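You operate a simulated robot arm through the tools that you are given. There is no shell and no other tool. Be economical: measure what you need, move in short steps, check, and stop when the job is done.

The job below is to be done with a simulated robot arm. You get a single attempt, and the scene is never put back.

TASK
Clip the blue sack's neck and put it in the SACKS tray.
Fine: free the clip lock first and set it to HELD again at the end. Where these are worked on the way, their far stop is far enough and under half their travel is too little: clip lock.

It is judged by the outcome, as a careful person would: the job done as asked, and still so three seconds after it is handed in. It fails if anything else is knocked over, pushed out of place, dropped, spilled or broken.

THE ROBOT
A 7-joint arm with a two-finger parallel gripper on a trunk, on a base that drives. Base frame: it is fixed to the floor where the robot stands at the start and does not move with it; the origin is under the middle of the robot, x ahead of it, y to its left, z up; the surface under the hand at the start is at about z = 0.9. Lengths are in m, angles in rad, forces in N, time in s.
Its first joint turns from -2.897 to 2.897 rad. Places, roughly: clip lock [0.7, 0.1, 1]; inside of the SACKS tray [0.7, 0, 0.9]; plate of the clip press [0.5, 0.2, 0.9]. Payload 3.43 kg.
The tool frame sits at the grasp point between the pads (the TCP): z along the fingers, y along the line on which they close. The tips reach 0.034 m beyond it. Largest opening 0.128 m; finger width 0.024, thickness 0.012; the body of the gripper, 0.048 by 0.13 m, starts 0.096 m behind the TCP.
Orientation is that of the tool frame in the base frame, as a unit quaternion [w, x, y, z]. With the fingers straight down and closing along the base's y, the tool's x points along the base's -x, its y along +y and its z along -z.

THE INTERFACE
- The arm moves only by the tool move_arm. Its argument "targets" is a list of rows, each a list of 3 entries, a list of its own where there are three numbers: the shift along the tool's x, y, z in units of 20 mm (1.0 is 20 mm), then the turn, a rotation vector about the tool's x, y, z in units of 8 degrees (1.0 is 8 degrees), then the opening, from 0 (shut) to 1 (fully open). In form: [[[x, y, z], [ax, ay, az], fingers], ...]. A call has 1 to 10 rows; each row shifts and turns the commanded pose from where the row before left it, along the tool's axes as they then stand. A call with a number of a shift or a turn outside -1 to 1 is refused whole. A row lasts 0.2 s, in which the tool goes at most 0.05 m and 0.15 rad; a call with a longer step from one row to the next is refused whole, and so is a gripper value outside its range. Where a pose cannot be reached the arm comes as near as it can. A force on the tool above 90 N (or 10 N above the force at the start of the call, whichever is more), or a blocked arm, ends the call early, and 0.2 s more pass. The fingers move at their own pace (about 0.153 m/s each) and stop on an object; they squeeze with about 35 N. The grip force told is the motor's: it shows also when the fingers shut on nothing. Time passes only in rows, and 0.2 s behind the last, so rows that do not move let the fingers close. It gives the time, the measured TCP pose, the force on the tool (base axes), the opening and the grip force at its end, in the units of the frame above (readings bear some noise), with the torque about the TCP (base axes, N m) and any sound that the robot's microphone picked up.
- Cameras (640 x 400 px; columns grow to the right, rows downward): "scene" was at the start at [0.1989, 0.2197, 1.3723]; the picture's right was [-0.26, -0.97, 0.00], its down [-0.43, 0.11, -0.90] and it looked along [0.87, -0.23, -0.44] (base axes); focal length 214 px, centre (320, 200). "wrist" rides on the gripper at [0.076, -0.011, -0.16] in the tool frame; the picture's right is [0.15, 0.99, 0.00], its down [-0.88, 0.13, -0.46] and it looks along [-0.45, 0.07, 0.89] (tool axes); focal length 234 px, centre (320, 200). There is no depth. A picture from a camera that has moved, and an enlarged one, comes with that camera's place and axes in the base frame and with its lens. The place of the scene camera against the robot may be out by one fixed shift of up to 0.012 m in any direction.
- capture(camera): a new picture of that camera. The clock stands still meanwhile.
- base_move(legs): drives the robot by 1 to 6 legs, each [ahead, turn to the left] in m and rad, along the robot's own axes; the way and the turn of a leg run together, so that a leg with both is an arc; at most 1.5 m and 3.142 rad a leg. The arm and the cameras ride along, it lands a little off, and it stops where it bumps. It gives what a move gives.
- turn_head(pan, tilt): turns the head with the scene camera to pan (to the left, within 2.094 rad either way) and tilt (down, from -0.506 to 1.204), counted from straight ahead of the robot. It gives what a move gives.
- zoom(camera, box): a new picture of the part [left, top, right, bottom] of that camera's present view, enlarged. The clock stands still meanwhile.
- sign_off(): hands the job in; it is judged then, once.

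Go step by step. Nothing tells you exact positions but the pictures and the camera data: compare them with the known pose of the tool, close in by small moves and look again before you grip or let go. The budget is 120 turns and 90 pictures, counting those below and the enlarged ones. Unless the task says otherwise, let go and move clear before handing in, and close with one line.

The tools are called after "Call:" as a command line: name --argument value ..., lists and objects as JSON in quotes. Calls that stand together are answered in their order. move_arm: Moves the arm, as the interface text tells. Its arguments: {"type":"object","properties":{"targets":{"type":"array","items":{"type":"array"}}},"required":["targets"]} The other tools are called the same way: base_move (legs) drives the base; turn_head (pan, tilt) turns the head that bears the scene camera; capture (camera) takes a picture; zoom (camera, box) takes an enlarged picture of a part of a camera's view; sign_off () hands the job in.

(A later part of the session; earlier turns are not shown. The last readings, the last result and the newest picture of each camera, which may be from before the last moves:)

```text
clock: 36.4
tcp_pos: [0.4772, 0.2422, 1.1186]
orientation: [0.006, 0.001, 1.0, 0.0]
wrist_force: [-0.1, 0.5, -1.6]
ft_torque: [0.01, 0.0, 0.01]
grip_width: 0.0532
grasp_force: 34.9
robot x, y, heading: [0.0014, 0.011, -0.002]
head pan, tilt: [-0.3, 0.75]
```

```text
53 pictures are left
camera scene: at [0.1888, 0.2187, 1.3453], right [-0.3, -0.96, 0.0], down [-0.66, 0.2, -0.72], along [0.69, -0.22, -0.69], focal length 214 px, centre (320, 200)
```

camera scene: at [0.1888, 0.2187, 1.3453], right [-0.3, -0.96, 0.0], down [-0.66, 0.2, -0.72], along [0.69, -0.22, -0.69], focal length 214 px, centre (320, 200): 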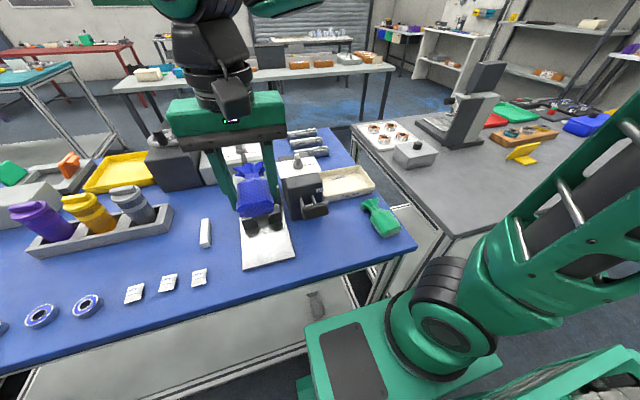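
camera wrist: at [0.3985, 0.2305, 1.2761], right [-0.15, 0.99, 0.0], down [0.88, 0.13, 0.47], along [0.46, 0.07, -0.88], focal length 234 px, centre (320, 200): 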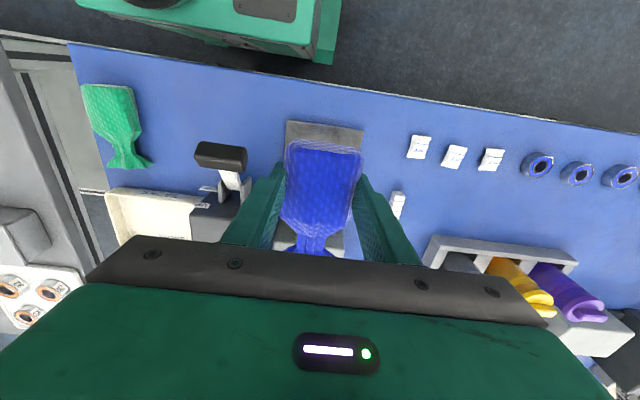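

The sack hangs above the plate. I'll zoom on the posts to measure the gap against the neck.

Call:
zoom --camera "scene" --box '[225, 150, 305, 260]'

Call:
zoom --camera "wrist" --box '[230, 110, 410, 270]'

```text
3.64 times, centred on (265, 205) of scene
camera zoom: at [0.1888, 0.2187, 1.3453], right [-0.3, -0.96, 0.0], down [-0.66, 0.2, -0.72], along [0.69, -0.22, -0.69], focal length 780 px, centre (520, 182)
```

zoom: 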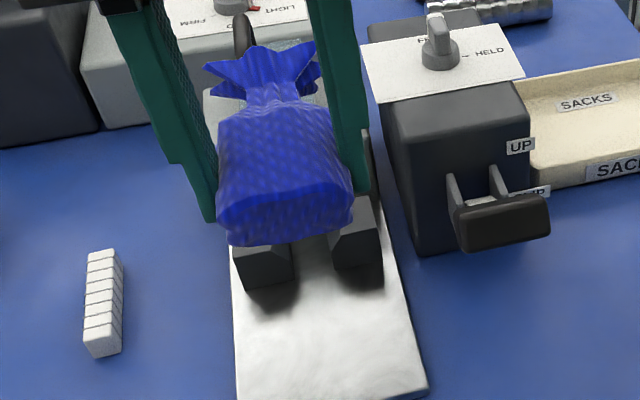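

```text
2.50 times, centred on (320, 190) of wrist
camera zoom: at [0.3985, 0.2305, 1.2761], right [-0.15, 0.99, 0.0], down [0.88, 0.13, 0.47], along [0.46, 0.07, -0.88], focal length 585 px, centre (320, 225)
```

zoom: 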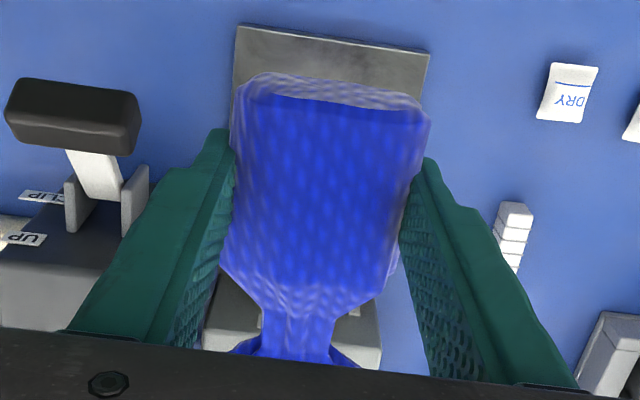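

The post gap is centred near y = 0.250, x about 0.59; the neck sits 60 mm ahead of the TCP. So the TCP should go to (0.533, 0.249). I move there and lower part-way.

Call:
move_arm --targets '[[[-0.7, 0.1, 0], [0, 0, 0], 0.0], [[-0.7, 0.1, 0], [0, 0, 0], 0.0], [[-0.7, 0.1, 0], [0, 0, 0], 0.0], [[-0.7, 0.05, 0], [0, 0, 0], 0.0], [[0, 0, 0.8], [0, 0, 0], 0.0], [[0, 0, 0.8], [0, 0, 0], 0.0], [[0, 0, 0.8], [0, 0, 0], 0.0], [[0, 0, 0.8], [0, 0, 0], 0.0], [[0, 0, 0.8], [0, 0, 0], 0.0], [[0, 0, 0], [0, 0, 0], 0.0]]'

Call:
zoom --camera "scene" --box '[215, 150, 325, 260]'

Call:
zoom --camera "wrist" --box '[210, 110, 430, 270]'

```text
clock: 38.6
tcp_pos: [0.5342, 0.25, 1.0393]
orientation: [0.006, 0.0, 1.0, 0.0]
wrist_force: [1.3, 0.0, -2.5]
ft_torque: [0.01, 0.01, 0.01]
grip_width: 0.0533
grasp_force: 34.9
robot x, y, heading: [-0.0001, 0.0021, -0.001]
head pan, tilt: [-0.3, 0.75]
```

```text
3.64 times, centred on (270, 205) of scene
camera zoom: at [0.1888, 0.2187, 1.3453], right [-0.3, -0.96, 0.0], down [-0.66, 0.2, -0.72], along [0.69, -0.22, -0.69], focal length 780 px, centre (502, 182)
```

zoom: 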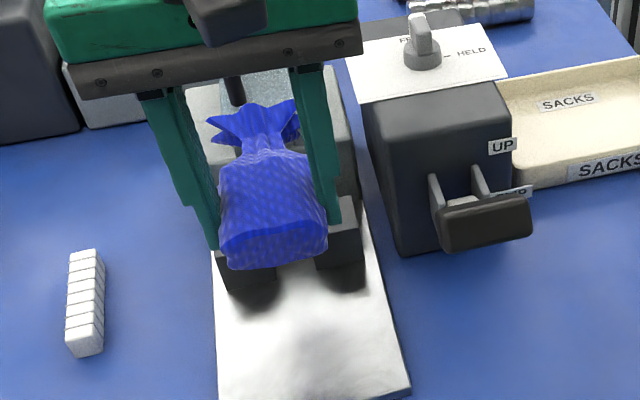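

```text
2.50 times, centred on (320, 190) of wrist
camera zoom: at [0.4559, 0.2377, 1.1965], right [-0.15, 0.99, 0.0], down [0.88, 0.13, 0.47], along [0.46, 0.07, -0.88], focal length 585 px, centre (320, 225)
```

zoom: 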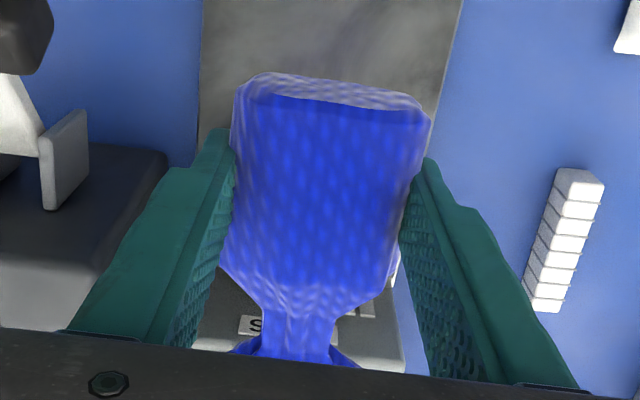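

Looks aligned. I lower in small steps, watching forces.

Call:
move_arm --targets '[[[0, 0, 0.7], [0, 0, 0], 0.0], [[0, 0, 0.7], [0, 0, 0], 0.0], [[0, 0, 0.7], [0, 0, 0], 0.0], [[0, 0, 0], [0, 0, 0], 0.0]]'

Call:
zoom --camera "scene" --box '[225, 150, 305, 260]'

```text
clock: 39.6
tcp_pos: [0.5337, 0.2493, 0.9961]
orientation: [0.007, 0.001, 1.0, -0.001]
wrist_force: [0.5, -0.2, -2.5]
ft_torque: [0.04, -0.01, 0.03]
grip_width: 0.0534
grasp_force: 34.4
robot x, y, heading: [-0.0008, 0.0032, 0.001]
head pan, tilt: [-0.3, 0.75]
```

```text
3.64 times, centred on (265, 205) of scene
camera zoom: at [0.1888, 0.2188, 1.3453], right [-0.3, -0.96, 0.0], down [-0.66, 0.2, -0.72], along [0.69, -0.22, -0.69], focal length 780 px, centre (520, 182)
```

zoom: 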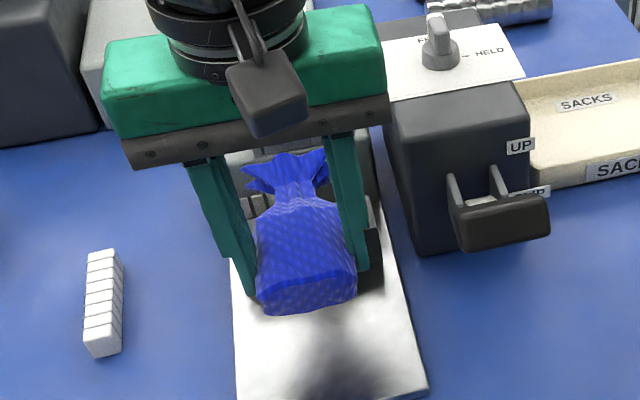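

Call:
move_arm --targets '[[[0, 0, 0.4], [0, 0, 0], 0.0], [[0, 0, 0.4], [0, 0, 0], 0.0], [[0, 0, 0], [0, 0, 0], 0.0]]'

Call:
move_arm --targets '[[[0, 0, 0.4], [0, 0, 0], 0.0], [[0, 0, 0.4], [0, 0, 0], 0.0], [[0, 0, 0], [0, 0, 0], 0.0]]'

Call:
zoom --camera "scene" --box '[225, 150, 305, 260]'

Call:
zoom --camera "wrist" --box '[230, 110, 410, 270]'

```text
clock: 40.4
tcp_pos: [0.5356, 0.2489, 0.9804]
orientation: [0.006, -0.001, 1.0, 0.0]
wrist_force: [0.1, -0.1, -2.3]
ft_torque: [0.01, -0.02, 0.0]
grip_width: 0.0534
grasp_force: 34.3
robot x, y, heading: [-0.0, 0.0053, -0.002]
head pan, tilt: [-0.3, 0.75]
```

```text
clock: 41.2
tcp_pos: [0.5357, 0.2494, 0.9644]
orientation: [0.006, 0.0, 1.0, 0.0]
wrist_force: [-0.6, 0.0, -2.0]
ft_torque: [0.01, 0.01, 0.0]
grip_width: 0.0535
grasp_force: 35.2
robot x, y, heading: [0.0005, 0.0069, 0.001]
head pan, tilt: [-0.3, 0.75]
```

```text
3.64 times, centred on (265, 205) of scene
camera zoom: at [0.1888, 0.2188, 1.3453], right [-0.3, -0.96, 0.0], down [-0.66, 0.2, -0.72], along [0.69, -0.22, -0.69], focal length 780 px, centre (520, 182)
```

zoom: 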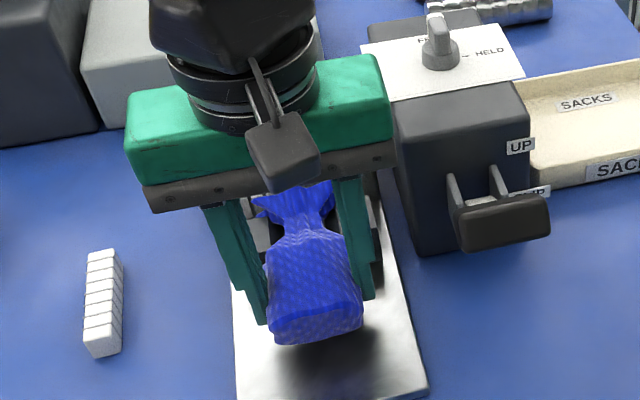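

```text
2.50 times, centred on (320, 190) of wrist
camera zoom: at [0.4565, 0.2376, 1.122], right [-0.15, 0.99, 0.0], down [0.88, 0.13, 0.47], along [0.46, 0.07, -0.88], focal length 585 px, centre (320, 225)
```

zoom: 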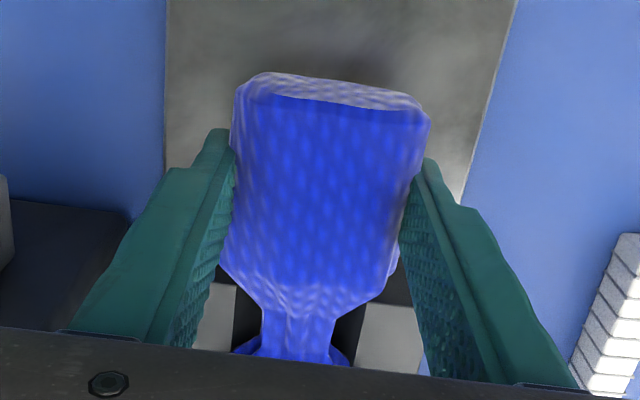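

The neck is centred between the posts. I continue down to the plate.

Call:
move_arm --targets '[[[0, 0, 0.4], [0, 0, 0], 0.0], [[0, 0, 0.4], [0, 0, 0], 0.0], [[0, 0, 0], [0, 0, 0], 0.0]]'

Call:
move_arm --targets '[[[0, 0, 0.2], [0, 0, 0], 0.0], [[0, 0, 0], [0, 0, 0], 0.0]]'

```text
clock: 42.0
tcp_pos: [0.5344, 0.25, 0.9479]
orientation: [0.006, 0.0, 1.0, 0.001]
wrist_force: [-0.8, -1.0, -2.3]
ft_torque: [-0.02, -0.02, 0.03]
grip_width: 0.0533
grasp_force: 35.0
robot x, y, heading: [0.0021, 0.007, 0.001]
head pan, tilt: [-0.3, 0.75]
```

```text
clock: 42.6
tcp_pos: [0.5358, 0.2489, 0.9447]
orientation: [0.007, 0.001, 1.0, 0.001]
wrist_force: [-0.6, 0.5, 5.9]
ft_torque: [-0.12, 0.26, 0.01]
grip_width: 0.0535
grasp_force: 35.2
robot x, y, heading: [-0.0037, 0.0028, 0.006]
head pan, tilt: [-0.3, 0.75]
```

Contact with the plate. I open a little and rise.

Call:
move_arm --targets '[[[0, 0, 0], [0, 0, 0], 0.55], [[0, 0, 0], [0, 0, 0], 0.55], [[0, 0, -0.7], [0, 0, 0], 0.55], [[0, 0, -0.9], [0, 0, 0], 0.55], [[0, 0, -0.9], [0, 0, 0], 0.55], [[0, 0, -0.9], [0, 0, 0], 0.55], [[0, 0, -0.9], [0, 0, 0], 0.55], [[0, 0, -0.9], [0, 0, 0], 0.55], [[0, 0, -0.9], [0, 0, 0], 0.55], [[0, 0, -0.9], [0, 0, 0], 0.55]]'

Call:
move_arm --targets '[[[0.8, 0, -0.5], [0, 0, 0], 0.3], [[0.8, -0.8, 0], [0, 0, 0], 0.3], [[0, -0.8, 0], [0, 0, 0], 0.0], [[0, -0.8, 0], [0, 0, 0], 0.0], [[0, -0.8, 0], [0, 0, 0], 0.0], [[0, -0.8, 0], [0, 0, 0], 0.0], [[0, -0.8, 0], [0, 0, 0], 0.0], [[0, 0, 0], [0, 0, 0], 0.0]]'

Call:
capture --camera "wrist"

Call:
zoom --camera "scene" --box '[225, 140, 345, 260]'

```text
clock: 44.8
tcp_pos: [0.5326, 0.2488, 1.0853]
orientation: [0.007, 0.001, 1.0, 0.0]
wrist_force: [-0.5, -0.6, 0.9]
ft_torque: [-0.01, 0.03, -0.01]
grip_width: 0.0704
grasp_force: 0.0
robot x, y, heading: [0.0005, 0.002, -0.001]
head pan, tilt: [-0.3, 0.75]
```

```text
clock: 46.6
tcp_pos: [0.502, 0.1517, 1.096]
orientation: [0.006, 0.001, 1.0, 0.0]
wrist_force: [0.4, 0.1, -0.2]
ft_torque: [0.0, 0.0, -0.05]
grip_width: 0.0
grasp_force: 33.4
robot x, y, heading: [0.0036, 0.0056, -0.0]
head pan, tilt: [-0.3, 0.75]
```

```text
45 pictures are left
camera wrist: at [0.4231, 0.1402, 1.2521], right [-0.15, 0.99, 0.0], down [0.88, 0.13, 0.47], along [0.46, 0.07, -0.88], focal length 234 px, centre (320, 200)
```

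wrist: 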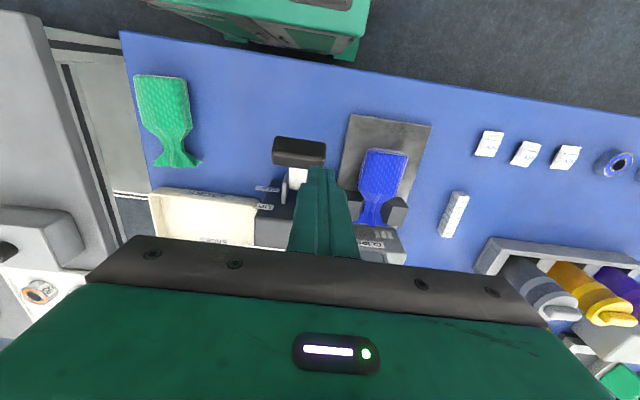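

```text
3.33 times, centred on (285, 200) of scene
camera zoom: at [0.1887, 0.2187, 1.3453], right [-0.3, -0.96, 0.0], down [-0.66, 0.2, -0.72], along [0.69, -0.22, -0.69], focal length 715 px, centre (437, 200)
```

zoom: 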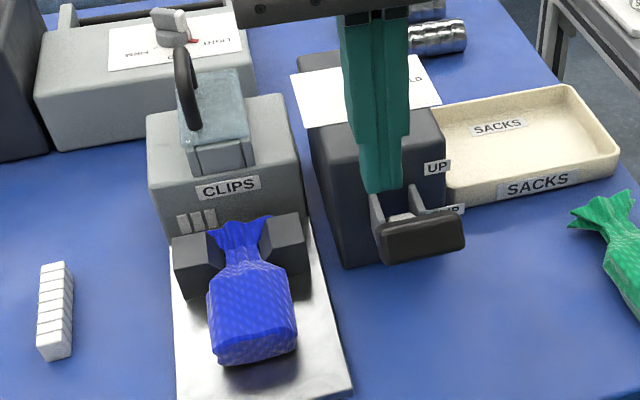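

The sack sits on the plate with its neck between the posts. Now I place the closed fingers above the lever handle (0.497, 0.1295).

Call:
move_arm --targets '[[[0.15, -0.55, 0], [0, 0, 0], 0.0], [[0.15, -0.55, 0], [0, 0, 0], 0.0], [[0, 0, 0.6], [0, 0, 0], 0.0], [[0, 0, 0.6], [0, 0, 0], 0.0], [[0, 0, 0], [0, 0, 0], 0.0]]'

Call:
zoom --camera "scene" --box '[255, 160, 345, 240]'

Call:
zoom --camera "wrist" --box '[250, 100, 430, 260]'

```text
clock: 47.8
tcp_pos: [0.4967, 0.1304, 1.0716]
orientation: [0.006, 0.0, 1.0, 0.001]
wrist_force: [0.1, 0.0, 0.2]
ft_torque: [-0.03, 0.01, -0.01]
grip_width: 0.0002
grasp_force: 32.7
robot x, y, heading: [-0.0007, 0.0053, 0.0]
head pan, tilt: [-0.3, 0.75]
```

```text
5.00 times, centred on (300, 200) of scene
camera zoom: at [0.1887, 0.2187, 1.3453], right [-0.3, -0.96, 0.0], down [-0.66, 0.2, -0.72], along [0.69, -0.22, -0.69], focal length 1072 px, centre (420, 200)
```

zoom: 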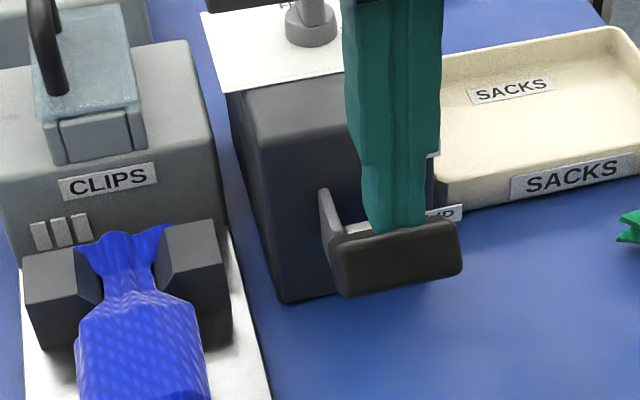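

```text
2.50 times, centred on (340, 180) of wrist
camera zoom: at [0.4169, 0.1188, 1.2278], right [-0.15, 0.99, 0.0], down [0.88, 0.13, 0.47], along [0.46, 0.07, -0.88], focal length 585 px, centre (270, 250)
```

zoom: 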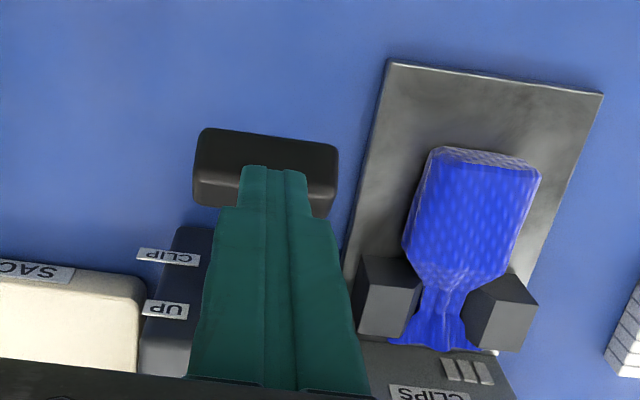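

The tips sit above the handle. I press down in steps.

Call:
move_arm --targets '[[[0.2, 0, 0.3], [0, 0, 0], 0.0], [[0, 0, 0.4], [0, 0, 0], 0.0], [[0, 0, 0.4], [0, 0, 0], 0.0], [[0, 0, 0.4], [0, 0, 0], 0.0], [[0, 0, 0.4], [0, 0, 0], 0.0], [[0, 0, 0], [0, 0, 0], 0.0]]'

Call:
zoom --camera "scene" --box '[235, 160, 345, 250]'

```text
clock: 49.2
tcp_pos: [0.4934, 0.1315, 1.0325]
orientation: [0.006, 0.001, 1.0, 0.0]
wrist_force: [1.4, -0.4, 0.0]
ft_torque: [-0.02, 0.0, 0.03]
grip_width: 0.0001
grasp_force: 32.8
robot x, y, heading: [0.0003, 0.0074, 0.002]
head pan, tilt: [-0.3, 0.75]
```

```text
4.44 times, centred on (290, 205) of scene
camera zoom: at [0.1888, 0.2187, 1.3453], right [-0.3, -0.96, 0.0], down [-0.66, 0.2, -0.72], along [0.69, -0.22, -0.69], focal length 953 px, centre (453, 178)
```

zoom: 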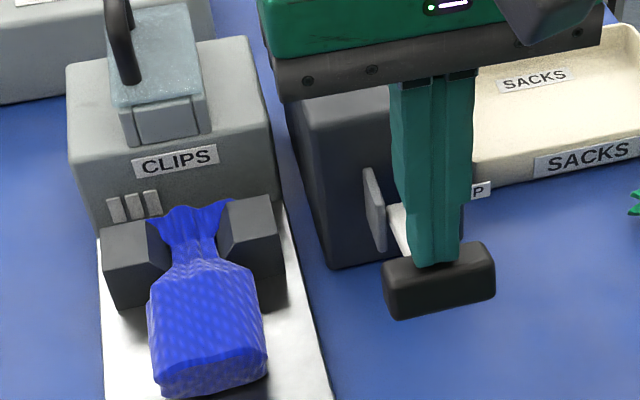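

The lever is going down freely, so I continue.

Call:
move_arm --targets '[[[0, 0, 0.4], [0, 0, 0], 0.0], [[0, 0, 0.4], [0, 0, 0], 0.0], [[0, 0, 0.4], [0, 0, 0], 0.0], [[0, 0, 0.4], [0, 0, 0], 0.0], [[0, 0, 0], [0, 0, 0], 0.0]]'

Call:
zoom --camera "scene" --box '[235, 160, 345, 250]'

```text
clock: 50.4
tcp_pos: [0.4933, 0.1296, 1.0003]
orientation: [0.007, 0.001, 1.0, 0.0]
wrist_force: [-0.9, -0.5, 3.1]
ft_torque: [-0.03, 0.02, -0.02]
grip_width: 0.0001
grasp_force: 32.9
robot x, y, heading: [-0.0008, 0.0044, -0.002]
head pan, tilt: [-0.3, 0.75]
```

```text
4.44 times, centred on (290, 205) of scene
camera zoom: at [0.1886, 0.2187, 1.3453], right [-0.3, -0.96, 0.0], down [-0.66, 0.2, -0.72], along [0.69, -0.22, -0.69], focal length 953 px, centre (453, 178)
```

zoom: 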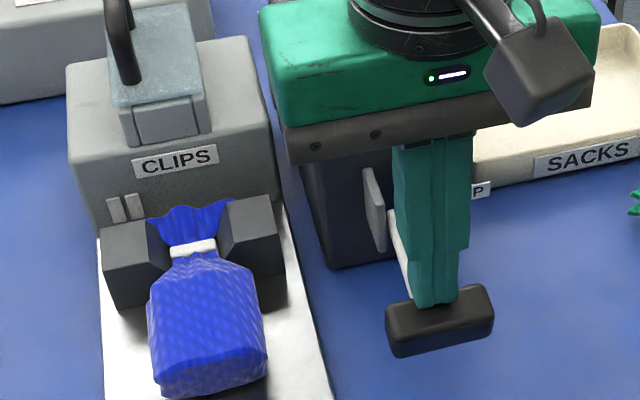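

A white clip is now on the neck, and the magazine shows two left. I lift off and see whether the lever springs back.

Call:
move_arm --targets '[[[0, 0, -0.6], [0, 0, 0], 0.0], [[0, 0, -0.8], [0, 0, 0], 0.0], [[0, 0, -0.9], [0, 0, 0], 0.0], [[0, 0, -0.9], [0, 0, 0], 0.0], [[0, 0, -0.9], [0, 0, 0], 0.0], [[0, 0, -0.9], [0, 0, 0], 0.0], [[0, 0, 0], [0, 0, 0], 0.3]]'

Call:
zoom --camera "scene" --box '[225, 150, 345, 260]'

```text
clock: 52.0
tcp_pos: [0.4917, 0.1313, 1.101]
orientation: [0.005, 0.001, 1.0, 0.001]
wrist_force: [-0.3, 0.0, 0.4]
ft_torque: [0.01, -0.01, 0.0]
grip_width: 0.0387
grasp_force: 0.1
robot x, y, heading: [-0.0019, 0.0011, 0.001]
head pan, tilt: [-0.3, 0.75]
```

```text
3.64 times, centred on (285, 205) of scene
camera zoom: at [0.1887, 0.2187, 1.3453], right [-0.3, -0.96, 0.0], down [-0.66, 0.2, -0.72], along [0.69, -0.22, -0.69], focal length 780 px, centre (447, 182)
```

zoom: 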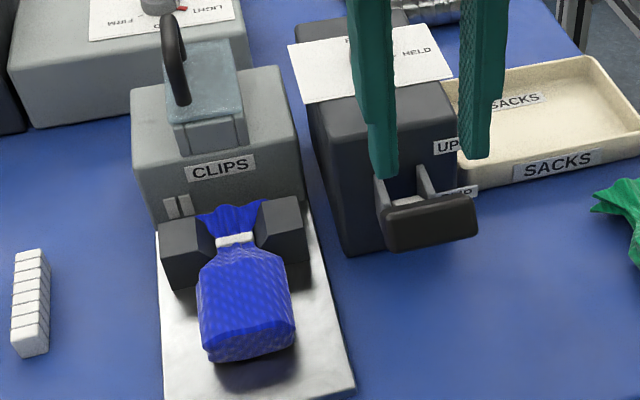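

The lever sprang back to UP. I go back to the sack at (0.535, 0.2495) and take it again.

Call:
move_arm --targets '[[[-0.35, 0.98, -0.3], [0, 0, 0], 0.57], [[-0.35, 0.98, 0], [0, 0, 0], 0.57], [[-0.35, 0.98, 0], [0, 0, 0], 0.57], [[-0.35, 0.98, 0], [0, 0, 0], 0.57], [[-0.35, 0.98, 0], [0, 0, 0], 0.57], [[-0.35, 0.98, 0], [0, 0, 0], 0.57], [[0, 0, 0.9], [0, 0, 0], 0.57], [[0, 0, 0.9], [0, 0, 0], 0.57], [[0, 0, 0], [0, 0, 0], 0.57]]'

Call:
zoom --camera "wrist" --box '[210, 90, 430, 270]'

Call:
zoom --camera "scene" --box '[215, 150, 325, 260]'

```text
clock: 54.0
tcp_pos: [0.5342, 0.2491, 1.0704]
orientation: [0.005, 0.001, 1.0, -0.001]
wrist_force: [0.8, -0.1, 0.9]
ft_torque: [0.01, -0.01, -0.05]
grip_width: 0.073
grasp_force: 0.0
robot x, y, heading: [-0.0014, 0.0058, -0.003]
head pan, tilt: [-0.3, 0.75]
```

```text
2.22 times, centred on (320, 180) of wrist
camera zoom: at [0.4551, 0.2368, 1.2281], right [-0.15, 0.99, 0.0], down [0.88, 0.13, 0.47], along [0.46, 0.07, -0.88], focal length 520 px, centre (320, 244)
```

zoom: 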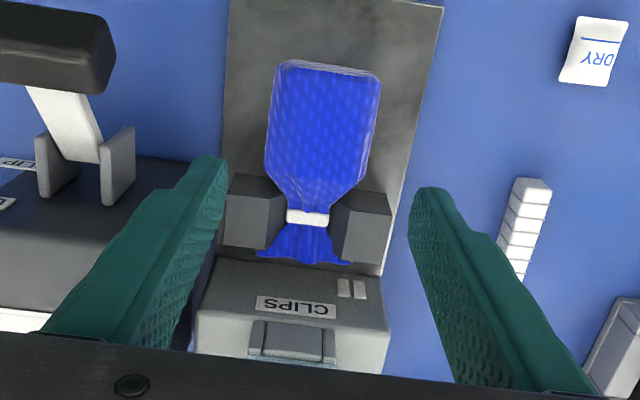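

```text
3.64 times, centred on (270, 205) of scene
camera zoom: at [0.1888, 0.2187, 1.3453], right [-0.3, -0.96, 0.0], down [-0.66, 0.2, -0.72], along [0.69, -0.22, -0.69], focal length 780 px, centre (502, 182)
```

zoom: 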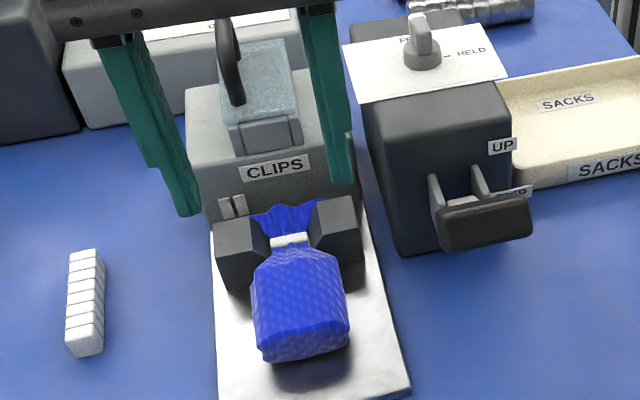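

The sack centre is at (0.533, 0.250), right under the tool. I descend and grip.

Call:
move_arm --targets '[[[0, 0, 0.9], [0, 0, 0], 0.57], [[0, 0, 0.9], [0, 0, 0], 0.57], [[0, 0, 0.9], [0, 0, 0], 0.57], [[0, 0, 0.9], [0, 0, 0], 0.57], [[0, 0, 0.9], [0, 0, 0], 0.57], [[0, 0, 0.9], [0, 0, 0], 0.57], [[0, 0, 0.6], [0, 0, 0], 0.57], [[0, 0, 0], [0, 0, 0], 0.57]]'

Call:
move_arm --targets '[[[0, 0, 0.15], [0, 0, 0], 0.57], [[0, 0, 0], [0, 0, 0], 0.0], [[0, 0, 0], [0, 0, 0], 0.0], [[0, 0, 0], [0, 0, 0], 0.0]]'

```text
clock: 55.8
tcp_pos: [0.5344, 0.25, 0.9517]
orientation: [0.007, 0.0, 1.0, 0.0]
wrist_force: [0.0, 1.4, -0.2]
ft_torque: [-0.02, -0.01, -0.02]
grip_width: 0.0731
grasp_force: 0.0
robot x, y, heading: [0.0036, 0.0068, 0.001]
head pan, tilt: [-0.3, 0.75]
```

```text
clock: 56.8
tcp_pos: [0.5356, 0.2498, 0.9493]
orientation: [0.006, 0.0, 1.0, 0.0]
wrist_force: [0.4, 0.2, -1.1]
ft_torque: [0.02, 0.02, 0.04]
grip_width: 0.0536
grasp_force: 34.6
robot x, y, heading: [-0.0005, 0.0053, -0.001]
head pan, tilt: [-0.3, 0.75]
```

This is 4-5 mm higher than the grip that held, so I reopen, go lower and grip again.

Call:
move_arm --targets '[[[0, 0, 0], [0, 0, 0], 0.55], [[0, 0, 0.15], [0, 0, 0], 0.55], [[0, 0, 0.1], [0, 0, 0], 0.55], [[0, 0, 0], [0, 0, 0], 0.0], [[0, 0, 0], [0, 0, 0], 0.0], [[0, 0, 0], [0, 0, 0], 0.0], [[0, 0, 0], [0, 0, 0], 0.0]]'

Call:
move_arm --targets '[[[0, 0, -0.3], [0, 0, 0], 0.0], [[0, 0, -0.4], [0, 0, 0], 0.0], [[0, 0, -0.5], [0, 0, 0], 0.0], [[0, 0, 0], [0, 0, 0], 0.0]]'

```text
clock: 58.4
tcp_pos: [0.5368, 0.2498, 0.9444]
orientation: [0.008, 0.0, 1.0, 0.001]
wrist_force: [8.0, 0.2, 48.9]
ft_torque: [-1.56, 0.17, 0.07]
grip_width: 0.0533
grasp_force: 36.0
robot x, y, heading: [0.0017, 0.0063, 0.002]
head pan, tilt: [-0.3, 0.75]
```

```text
clock: 59.4
tcp_pos: [0.536, 0.249, 0.9664]
orientation: [0.005, 0.0, 1.0, 0.0]
wrist_force: [1.1, 0.3, -1.0]
ft_torque: [0.02, 0.01, 0.0]
grip_width: 0.0532
grasp_force: 35.1
robot x, y, heading: [0.0013, 0.0117, -0.0]
head pan, tilt: [-0.3, 0.75]
```

Call:
move_arm --targets '[[[0, 0, -0.5], [0, 0, 0], 0.0], [[0, 0, -0.7], [0, 0, 0], 0.0], [[0, 0, -0.8], [0, 0, 0], 0.0], [[0, 0, -0.8], [0, 0, 0], 0.0], [[0, 0, -0.8], [0, 0, 0], 0.0], [[0, 0, -0.8], [0, 0, 0], 0.0], [[0, 0, -0.8], [0, 0, 0], 0.0], [[0, 0, -0.8], [0, 0, 0], 0.0], [[0, 0, -0.8], [0, 0, 0], 0.0], [[0, 0, -0.5], [0, 0, 0], 0.0]]'

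Call:
capture --camera "scene"

Call:
capture --camera "wrist"

```text
clock: 61.6
tcp_pos: [0.5336, 0.2496, 1.1133]
orientation: [0.006, 0.0, 1.0, 0.0]
wrist_force: [0.0, -0.1, -2.2]
ft_torque: [0.0, -0.01, -0.02]
grip_width: 0.0534
grasp_force: 35.2
robot x, y, heading: [-0.002, 0.0053, -0.001]
head pan, tilt: [-0.3, 0.75]
```

```text
36 pictures are left
camera scene: at [0.1888, 0.2188, 1.3452], right [-0.3, -0.96, 0.0], down [-0.66, 0.2, -0.72], along [0.69, -0.22, -0.69], focal length 214 px, centre (320, 200)
```

scene: 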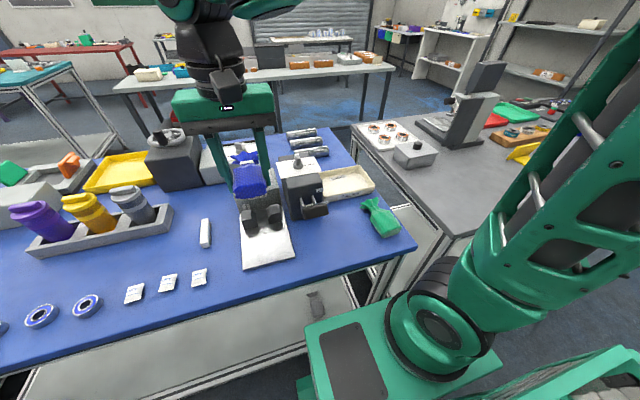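

```text
35 pictures are left
camera wrist: at [0.4546, 0.237, 1.2707], right [-0.15, 0.99, 0.0], down [0.88, 0.13, 0.47], along [0.46, 0.07, -0.88], focal length 234 px, centre (320, 200)
```

wrist: 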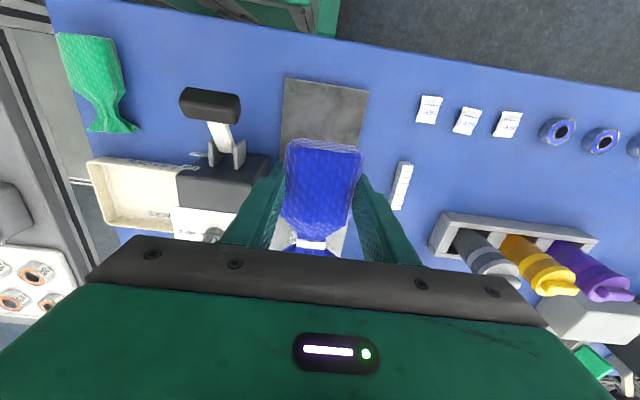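

The clipped sack is held. The tray is about 0.16 m long in y and only 0.13 m in x, so I'll turn the sack 90° to lie along y. I rise and yaw +90°, neck to +y.

Call:
move_arm --targets '[[[0.5, 0, -0.8], [0, 0, 0], 0.0], [[0.5, 0, -0.8], [0, 0, 0], 0.0], [[0, 0, -0.8], [0, 0, -0.6], 0.0], [[0, 0, 0], [0, 0, -0.9], 0.0], [[0, 0, 0], [0, 0, -0.9], 0.0], [[0, 0, 0], [0, 0, -0.9], 0.0], [[0, 0, 0], [0, 0, -0.9], 0.0], [[0, 0, 0], [0, 0, -0.9], 0.0], [[0, 0, 0], [0, 0, -0.9], 0.0], [[0, 0, 0], [0, 0, -0.9], 0.0]]'

Call:
move_arm --targets '[[[0, 0, 0], [0, 0, -0.9], 0.0], [[0, 0, 0], [0, 0, -0.9], 0.0], [[0, 0, 0], [0, 0, -0.9], 0.0], [[0, 0, 0], [0, 0, -0.9], 0.0], [[0, 0, 0], [0, 0, -0.75], 0.0], [[0, 0, 0], [0, 0, 0], 0.0]]'

```text
clock: 63.8
tcp_pos: [0.5131, 0.2493, 1.1607]
orientation: [0.007, -0.464, 0.886, -0.003]
wrist_force: [0.1, -0.2, -2.0]
ft_torque: [0.01, 0.04, 0.01]
grip_width: 0.0532
grasp_force: 35.0
robot x, y, heading: [0.0011, 0.0061, -0.007]
head pan, tilt: [-0.3, 0.75]
```

```text
clock: 65.2
tcp_pos: [0.5135, 0.2494, 1.1593]
orientation: [-0.005, 0.708, -0.706, 0.005]
wrist_force: [0.9, -0.1, -1.0]
ft_torque: [-0.04, 0.03, -0.04]
grip_width: 0.0534
grasp_force: 34.7
robot x, y, heading: [0.002, 0.0059, 0.001]
head pan, tilt: [-0.3, 0.75]
```

The rotation worked. I travel to above the tray.

Call:
move_arm --targets '[[[0.93, -0.49, -0.2], [0, 0, 0], 0.0], [[0.93, -0.49, 0], [0, 0, 0], 0.0], [[0.93, -0.49, 0], [0, 0, 0], 0.0], [[0.93, -0.49, 0], [0, 0, 0], 0.0], [[0.93, -0.49, 0], [0, 0, 0], 0.0], [[0.93, -0.49, 0], [0, 0, 0], 0.0], [[0.93, -0.49, 0], [0, 0, 0], 0.0], [[0.93, -0.49, 0], [0, 0, 0], 0.0], [[0.93, -0.49, 0], [0, 0, 0], 0.0], [[0.93, -0.49, 0], [0, 0, 0], 0.0]]'

Call:
move_arm --targets '[[[0.93, -0.49, 0], [0, 0, 0], 0.0], [[0.93, -0.49, 0], [0, 0, 0], 0.0], [[0.93, -0.49, 0], [0, 0, 0], 0.0], [[0.93, -0.49, 0], [0, 0, 0], 0.0], [[0.93, -0.49, 0], [0, 0, 0], 0.0], [[0, 0, 0], [0, 0, 0], 0.0]]'

Call:
capture --camera "wrist"

Call:
capture --camera "scene"

```text
clock: 67.4
tcp_pos: [0.6113, 0.0622, 1.1653]
orientation: [-0.004, 0.708, -0.707, 0.005]
wrist_force: [0.1, -0.4, -0.9]
ft_torque: [0.01, -0.02, -0.01]
grip_width: 0.0533
grasp_force: 35.1
robot x, y, heading: [-0.0012, 0.0085, 0.003]
head pan, tilt: [-0.3, 0.75]
```

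```text
clock: 68.8
tcp_pos: [0.6585, -0.031, 1.167]
orientation: [-0.004, 0.707, -0.707, 0.004]
wrist_force: [-0.1, 0.3, -2.6]
ft_torque: [0.03, -0.04, -0.06]
grip_width: 0.0532
grasp_force: 35.1
robot x, y, heading: [-0.0021, 0.0074, 0.005]
head pan, tilt: [-0.3, 0.75]
```

```text
34 pictures are left
camera wrist: at [0.6676, -0.1078, 1.3248], right [-0.99, -0.15, -0.01], down [-0.14, 0.88, 0.45], along [-0.06, 0.45, -0.89], focal length 234 px, centre (320, 200)
```

wrist: 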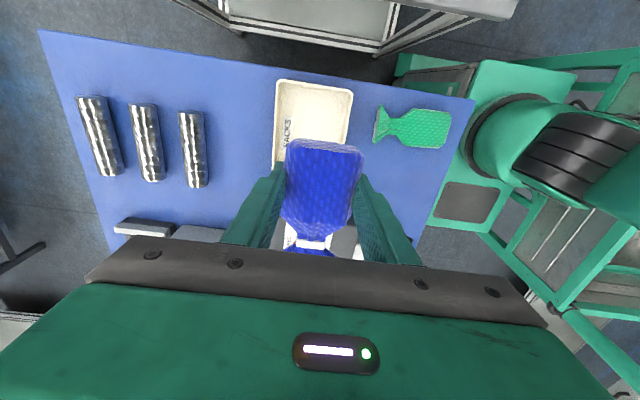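

```text
33 pictures are left
camera scene: at [0.1888, 0.2187, 1.3453], right [-0.3, -0.96, 0.0], down [-0.66, 0.2, -0.72], along [0.69, -0.22, -0.69], focal length 214 px, centre (320, 200)
```

scene: 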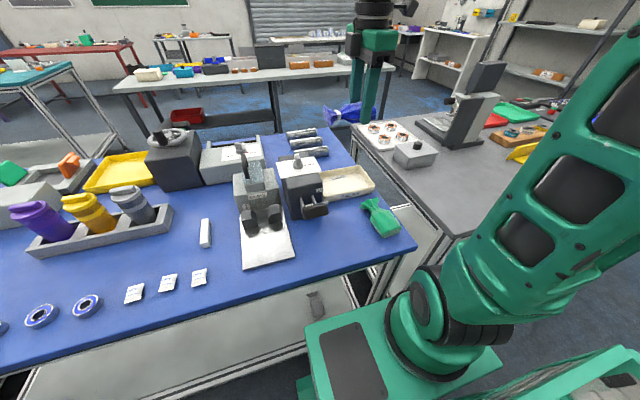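

The tray spans x 0.62-0.735, y -0.10 to 0.07. I align the TCP at (0.6775, -0.048) and lower to just above the rim.

Call:
move_arm --targets '[[[0.42, -0.48, 0.5], [0, 0, 0], 0.0], [[0.42, -0.48, 0.8], [0, 0, 0], 0.0], [[0, 0, 0.9], [0, 0, 0], 0.0], [[0, 0, 0.9], [0, 0, 0], 0.0], [[0, 0, 0.9], [0, 0, 0], 0.0], [[0, 0, 0.9], [0, 0, 0], 0.0], [[0, 0, 0.9], [0, 0, 0], 0.0], [[0, 0, 0.9], [0, 0, 0], 0.0], [[0, 0, 0.9], [0, 0, 0], 0.0], [[0, 0, 0], [0, 0, 0], 0.0]]'

Call:
capture --camera "wrist"

Call:
zoom --camera "scene" --box '[280, 120, 400, 220]'

```text
clock: 71.0
tcp_pos: [0.6806, -0.0481, 1.0138]
orientation: [0.004, -0.706, 0.708, -0.004]
wrist_force: [0.3, -0.2, -1.9]
ft_torque: [-0.02, 0.0, 0.0]
grip_width: 0.0533
grasp_force: 35.0
robot x, y, heading: [0.0009, 0.0056, 0.002]
head pan, tilt: [-0.3, 0.75]
```

```text
32 pictures are left
camera wrist: at [0.6887, -0.1237, 1.1725], right [-0.99, -0.15, -0.01], down [-0.14, 0.88, 0.45], along [-0.06, 0.45, -0.89], focal length 234 px, centre (320, 200)
```

wrist: 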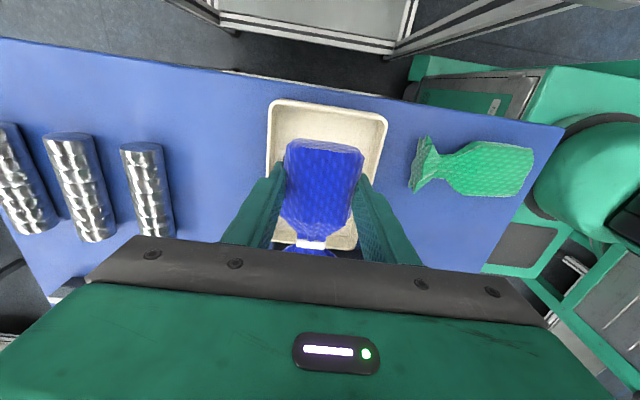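

```text
4.00 times, centred on (340, 170) of scene
camera zoom: at [0.1888, 0.2187, 1.3453], right [-0.3, -0.96, 0.0], down [-0.66, 0.2, -0.72], along [0.69, -0.22, -0.69], focal length 858 px, centre (240, 320)
```

zoom: 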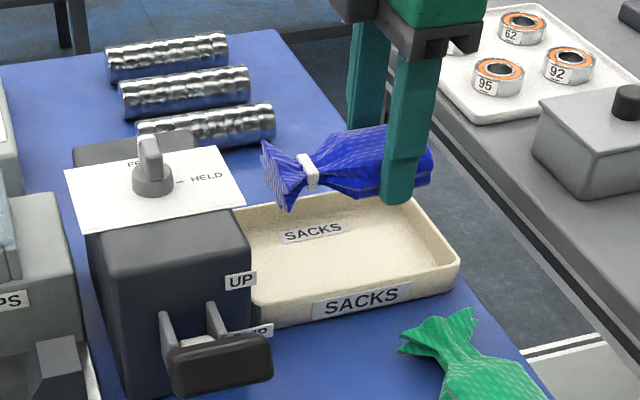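

Slightly off in x: tray centre 0.675 against the TCP's 0.681. I correct and lower into the tray.

Call:
move_arm --targets '[[[0.05, 0.27, 0], [0, 0, 0], 0.0], [[0, 0, 0.6], [0, 0, 0], 0.0], [[0, 0, 0.7], [0, 0, 0], 0.0], [[0, 0, 0.7], [0, 0, 0], 0.0], [[0, 0, 0.5], [0, 0, 0], 0.0], [[0, 0, 0], [0, 0, 0], 0.0]]'

Call:
zoom --camera "scene" --box '[290, 120, 390, 220]'

Call:
zoom --camera "wrist" --box '[220, 80, 420, 260]'

```text
clock: 72.4
tcp_pos: [0.6763, -0.0494, 0.9644]
orientation: [0.004, -0.706, 0.708, -0.004]
wrist_force: [0.1, 0.4, -1.3]
ft_torque: [-0.01, 0.04, 0.0]
grip_width: 0.0532
grasp_force: 35.0
robot x, y, heading: [-0.005, 0.0075, 0.003]
head pan, tilt: [-0.3, 0.75]
```

```text
4.00 times, centred on (340, 170) of scene
camera zoom: at [0.1889, 0.2187, 1.3453], right [-0.3, -0.96, 0.0], down [-0.66, 0.2, -0.72], along [0.69, -0.22, -0.69], focal length 858 px, centre (240, 320)
```

zoom: 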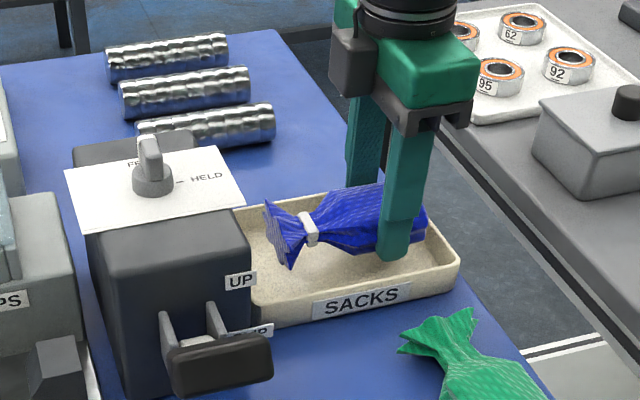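

```text
2.22 times, centred on (320, 170) of wrist
camera zoom: at [0.6838, -0.1252, 1.1226], right [-0.99, -0.15, -0.01], down [-0.13, 0.88, 0.45], along [-0.06, 0.45, -0.89], focal length 520 px, centre (320, 267)
```

zoom: 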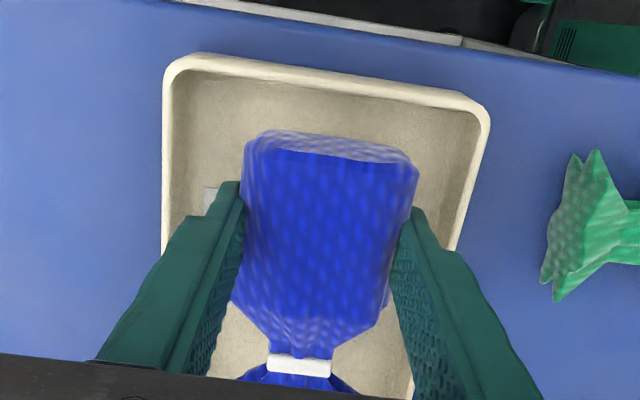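

Well centred. I lower to the tray floor in small steps.

Call:
move_arm --targets '[[[0, 0, 0.35], [0, 0, 0], 0.0], [[0, 0, 0.35], [0, 0, 0], 0.0], [[0, 0, 0], [0, 0, 0], 0.0]]'

Call:
move_arm --targets '[[[0, 0, 0.25], [0, 0, 0], 0.0], [[0, 0, 0], [0, 0, 0], 0.0]]'

```text
clock: 73.2
tcp_pos: [0.6764, -0.0485, 0.9493]
orientation: [-0.004, 0.707, -0.707, 0.004]
wrist_force: [0.4, 0.3, -2.1]
ft_torque: [0.0, -0.03, -0.03]
grip_width: 0.0535
grasp_force: 34.6
robot x, y, heading: [0.0007, 0.0069, -0.002]
head pan, tilt: [-0.3, 0.75]
```

```text
clock: 73.8
tcp_pos: [0.6763, -0.0476, 0.9451]
orientation: [0.004, -0.707, 0.707, -0.005]
wrist_force: [0.4, -0.4, -1.8]
ft_torque: [0.0, 0.01, 0.02]
grip_width: 0.0535
grasp_force: 35.2
robot x, y, heading: [-0.0005, 0.0067, -0.002]
head pan, tilt: [-0.3, 0.75]
```

Call:
move_arm --targets '[[[0, 0, 0.15], [0, 0, 0], 0.0], [[0, 0, 0], [0, 0, 0], 0.0]]'

```text
clock: 74.4
tcp_pos: [0.6767, -0.0483, 0.9424]
orientation: [-0.004, 0.707, -0.707, 0.005]
wrist_force: [-0.4, -0.4, -2.3]
ft_torque: [0.02, 0.0, -0.01]
grip_width: 0.0534
grasp_force: 35.0
robot x, y, heading: [0.0013, 0.0021, 0.0]
head pan, tilt: [-0.3, 0.75]
```

Call:
move_arm --targets '[[[0, 0, 0.2], [0, 0, 0], 0.0], [[0, 0, 0], [0, 0, 0], 0.0]]'

```text
clock: 75.0
tcp_pos: [0.6764, -0.0487, 0.9403]
orientation: [-0.005, 0.707, -0.707, 0.005]
wrist_force: [-4.0, -0.1, 39.6]
ft_torque: [0.73, 1.39, -0.02]
grip_width: 0.0537
grasp_force: 34.6
robot x, y, heading: [-0.0027, 0.0027, 0.003]
head pan, tilt: [-0.3, 0.75]
```

Floor contact. I rise a hair, release with a small opening, and lift clear.

Call:
move_arm --targets '[[[0, 0, -0.1], [0, 0, 0], 0.0], [[0, 0, 0], [0, 0, 0], 0.5], [[0, 0, 0], [0, 0, 0], 0.5], [[0, 0, -0.6], [0, 0, 0], 0.5], [[0, 0, -0.9], [0, 0, 0], 0.5], [[0, 0, -0.9], [0, 0, 0], 0.5], [[0, 0, -0.9], [0, 0, 0], 0.5], [[0, 0, -0.9], [0, 0, 0], 0.5], [[0, 0, -0.9], [0, 0, 0], 0.5], [[0, 0, -0.9], [0, 0, 0], 0.5]]'

Call:
move_arm --targets '[[[0, 0, -0.9], [0, 0, 0], 0.5], [[0, 0, -0.9], [0, 0, 0], 0.5], [[0, 0, -0.9], [0, 0, 0], 0.5], [[0, 0, 0], [0, 0, 0], 0.5]]'

Call:
zoom --camera "scene" --box '[280, 120, 400, 240]'

```text
clock: 77.2
tcp_pos: [0.6761, -0.0471, 1.0616]
orientation: [-0.004, 0.708, -0.706, 0.004]
wrist_force: [-0.3, -0.1, 0.0]
ft_torque: [0.03, 0.0, -0.03]
grip_width: 0.064
grasp_force: 0.1
robot x, y, heading: [-0.0018, -0.0, -0.001]
head pan, tilt: [-0.3, 0.75]
```

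```text
clock: 78.2
tcp_pos: [0.674, -0.0474, 1.1156]
orientation: [-0.004, 0.707, -0.707, 0.004]
wrist_force: [-0.3, 0.2, -0.2]
ft_torque: [-0.02, 0.0, -0.03]
grip_width: 0.064
grasp_force: 0.0
robot x, y, heading: [-0.0022, 0.0055, -0.003]
head pan, tilt: [-0.3, 0.75]
```

```text
3.33 times, centred on (340, 180) of scene
camera zoom: at [0.1888, 0.2187, 1.3453], right [-0.3, -0.96, 0.0], down [-0.66, 0.2, -0.72], along [0.69, -0.22, -0.69], focal length 715 px, centre (253, 267)
```

zoom: 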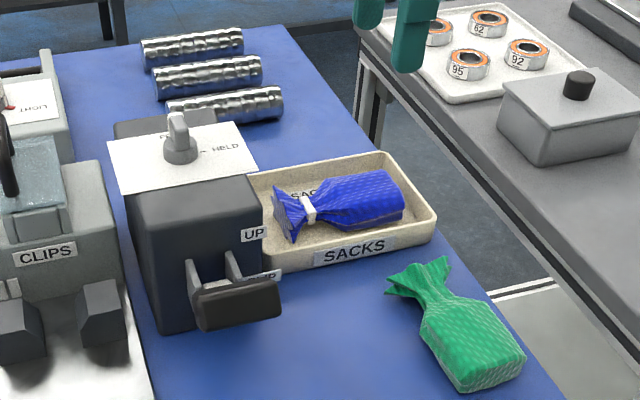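

The clipped sack lies in the SACKS tray. Now the knob: I yaw back to 0 and go above it.

Call:
move_arm --targets '[[[0, 0, -0.9], [0, 0, 1], 0.4], [[0, 0, -0.9], [0, 0, 1], 0.4], [[0, 0, -0.5], [0, 0, 1], 0.4], [[0, 0, 0], [0, 0, 1], 0.4], [[0, 0, 0], [0, 0, 1], 0.4], [[0, 0, 0], [0, 0, 1], 0.4], [[0, 0, 0], [0, 0, 1], 0.4], [[0, 0, 0], [0, 0, 1], 0.4], [[0, 0, 0], [0, 0, 1], 0.4], [[0, 0, 0], [0, 0, 1], 0.4]]'

Call:
move_arm --targets '[[[0, 0, 0], [0, 0, 1], 0.4], [[0, 0, 0], [0, 0, 0.25], 0.4], [[0, 0, 0], [0, 0, 0], 0.4]]'

```text
clock: 80.4
tcp_pos: [0.6744, -0.0495, 1.1616]
orientation: [0.007, -0.085, 0.996, 0.0]
wrist_force: [-0.4, 0.3, -0.3]
ft_torque: [-0.02, 0.01, -0.02]
grip_width: 0.0515
grasp_force: 0.1
robot x, y, heading: [0.0019, 0.0066, 0.001]
head pan, tilt: [-0.3, 0.75]
```

```text
clock: 81.2
tcp_pos: [0.6743, -0.048, 1.1605]
orientation: [0.006, 0.001, 1.0, 0.0]
wrist_force: [0.1, 0.9, 0.4]
ft_torque: [-0.01, 0.0, -0.01]
grip_width: 0.0511
grasp_force: 0.1
robot x, y, heading: [0.002, 0.0052, -0.002]
head pan, tilt: [-0.3, 0.75]
```

Call:
move_arm --targets '[[[0.1, 0.98, 0], [0, 0, 0], 0.4], [[0.1, 0.98, 0], [0, 0, 0], 0.4], [[0.1, 0.98, 0], [0, 0, 0], 0.4], [[0.1, 0.98, 0], [0, 0, 0], 0.4], [[0.1, 0.98, 0], [0, 0, 0], 0.4], [[0.1, 0.98, 0], [0, 0, 0], 0.4], [[0.1, 0.98, 0], [0, 0, 0], 0.4], [[0.05, 0.98, 0], [0, 0, 0], 0.4], [[0, 0.99, 0], [0, 0, 0], 0.4], [[0, 0, 0], [0, 0, 0], 0.4]]'

Call:
zoom --camera "wrist" --box '[250, 100, 390, 240]'

```text
clock: 83.4
tcp_pos: [0.6595, 0.1287, 1.1592]
orientation: [0.006, 0.0, 1.0, 0.001]
wrist_force: [-0.3, 0.5, -0.2]
ft_torque: [0.01, 0.01, 0.02]
grip_width: 0.0515
grasp_force: 0.1
robot x, y, heading: [0.0019, 0.0027, 0.001]
head pan, tilt: [-0.3, 0.75]
```

```text
2.86 times, centred on (320, 170) of wrist
camera zoom: at [0.5802, 0.117, 1.3173], right [-0.15, 0.99, 0.0], down [0.88, 0.13, 0.47], along [0.46, 0.07, -0.88], focal length 669 px, centre (320, 286)
```

zoom: 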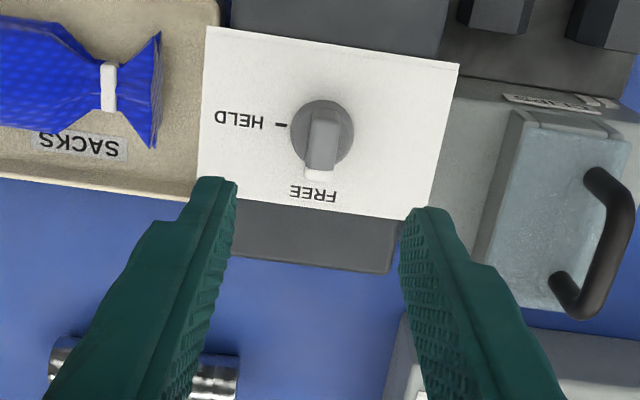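

Aligned. I descend to the height that worked before and close on the bar.

Call:
move_arm --targets '[[[0, 0, 0.9], [0, 0, 0], 0.4], [[0, 0, 0.9], [0, 0, 0], 0.4], [[0, 0, 0.9], [0, 0, 0], 0.4], [[0, 0, 0.9], [0, 0, 0], 0.4], [[0, 0, 0.45], [0, 0, 0], 0.4], [[0, 0, 0], [0, 0, 0], 0.4], [[0, 0, 0], [0, 0, 0], 0.02], [[0, 0, 0], [0, 0, 0], 0.02], [[0, 0, 0], [0, 0, 0], 0.02]]'

```text
clock: 85.4
tcp_pos: [0.6594, 0.1289, 1.0789]
orientation: [0.006, 0.0, 1.0, 0.0]
wrist_force: [-0.8, 11.4, -8.3]
ft_torque: [0.39, -1.35, -0.01]
grip_width: 0.0119
grasp_force: 45.1
robot x, y, heading: [-0.0017, 0.0057, 0.002]
head pan, tilt: [-0.3, 0.75]
```

Gripped on the bar (11.9 mm). I turn it back to HELD.

Call:
move_arm --targets '[[[0, 0, 0], [0, 0, 1], 0.02], [[0, 0, 0], [0, 0, 1], 0.02], [[0, 0, 0], [0, 0, 1], 0.02], [[0, 0, 0], [0, 0, 1], 0.02], [[0, 0, 0], [0, 0, 1], 0.02], [[0, 0, 0], [0, 0, 1], 0.02]]'

Call:
move_arm --targets '[[[0, 0, 0], [0, 0, 1], 0.02], [[0, 0, 0], [0, 0, 1], 0.02], [[0, 0, 0], [0, 0, 1], 0.02], [[0, 0, 0], [0, 0, 1], 0.02], [[0, 0, 0], [0, 0, 1], 0.02], [[0, 0, 0], [0, 0, 0.5], 0.02]]'

Call:
zoom --camera "wrist" --box '[260, 90, 380, 210]'

```text
clock: 86.8
tcp_pos: [0.6591, 0.1287, 1.0793]
orientation: [0.004, 0.409, 0.913, 0.002]
wrist_force: [-7.6, 12.1, -9.1]
ft_torque: [-0.46, -0.21, -0.01]
grip_width: 0.012
grasp_force: 45.3
robot x, y, heading: [0.0016, 0.0073, 0.001]
head pan, tilt: [-0.3, 0.75]
```

```text
clock: 88.2
tcp_pos: [0.6579, 0.1285, 1.0798]
orientation: [0.003, 0.719, 0.695, 0.004]
wrist_force: [-27.5, -0.8, -17.7]
ft_torque: [-0.4, 0.91, 1.25]
grip_width: 0.0123
grasp_force: 45.1
robot x, y, heading: [-0.002, 0.0052, -0.001]
head pan, tilt: [-0.3, 0.75]
```

```text
3.33 times, centred on (320, 150) of wrist
camera zoom: at [0.6472, 0.2039, 1.2374], right [0.99, 0.11, 0.01], down [0.09, -0.88, 0.46], along [0.06, -0.45, -0.89], focal length 781 px, centre (320, 367)
```

zoom: 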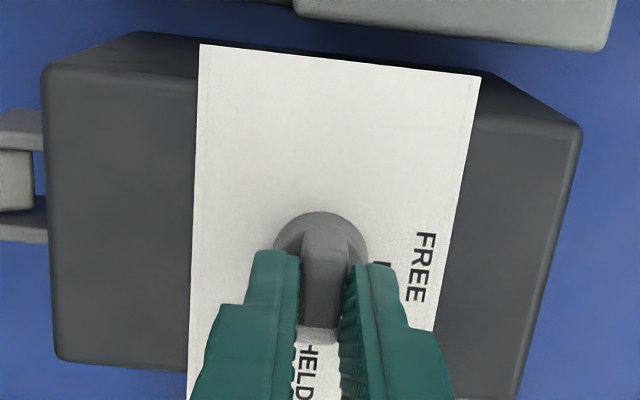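

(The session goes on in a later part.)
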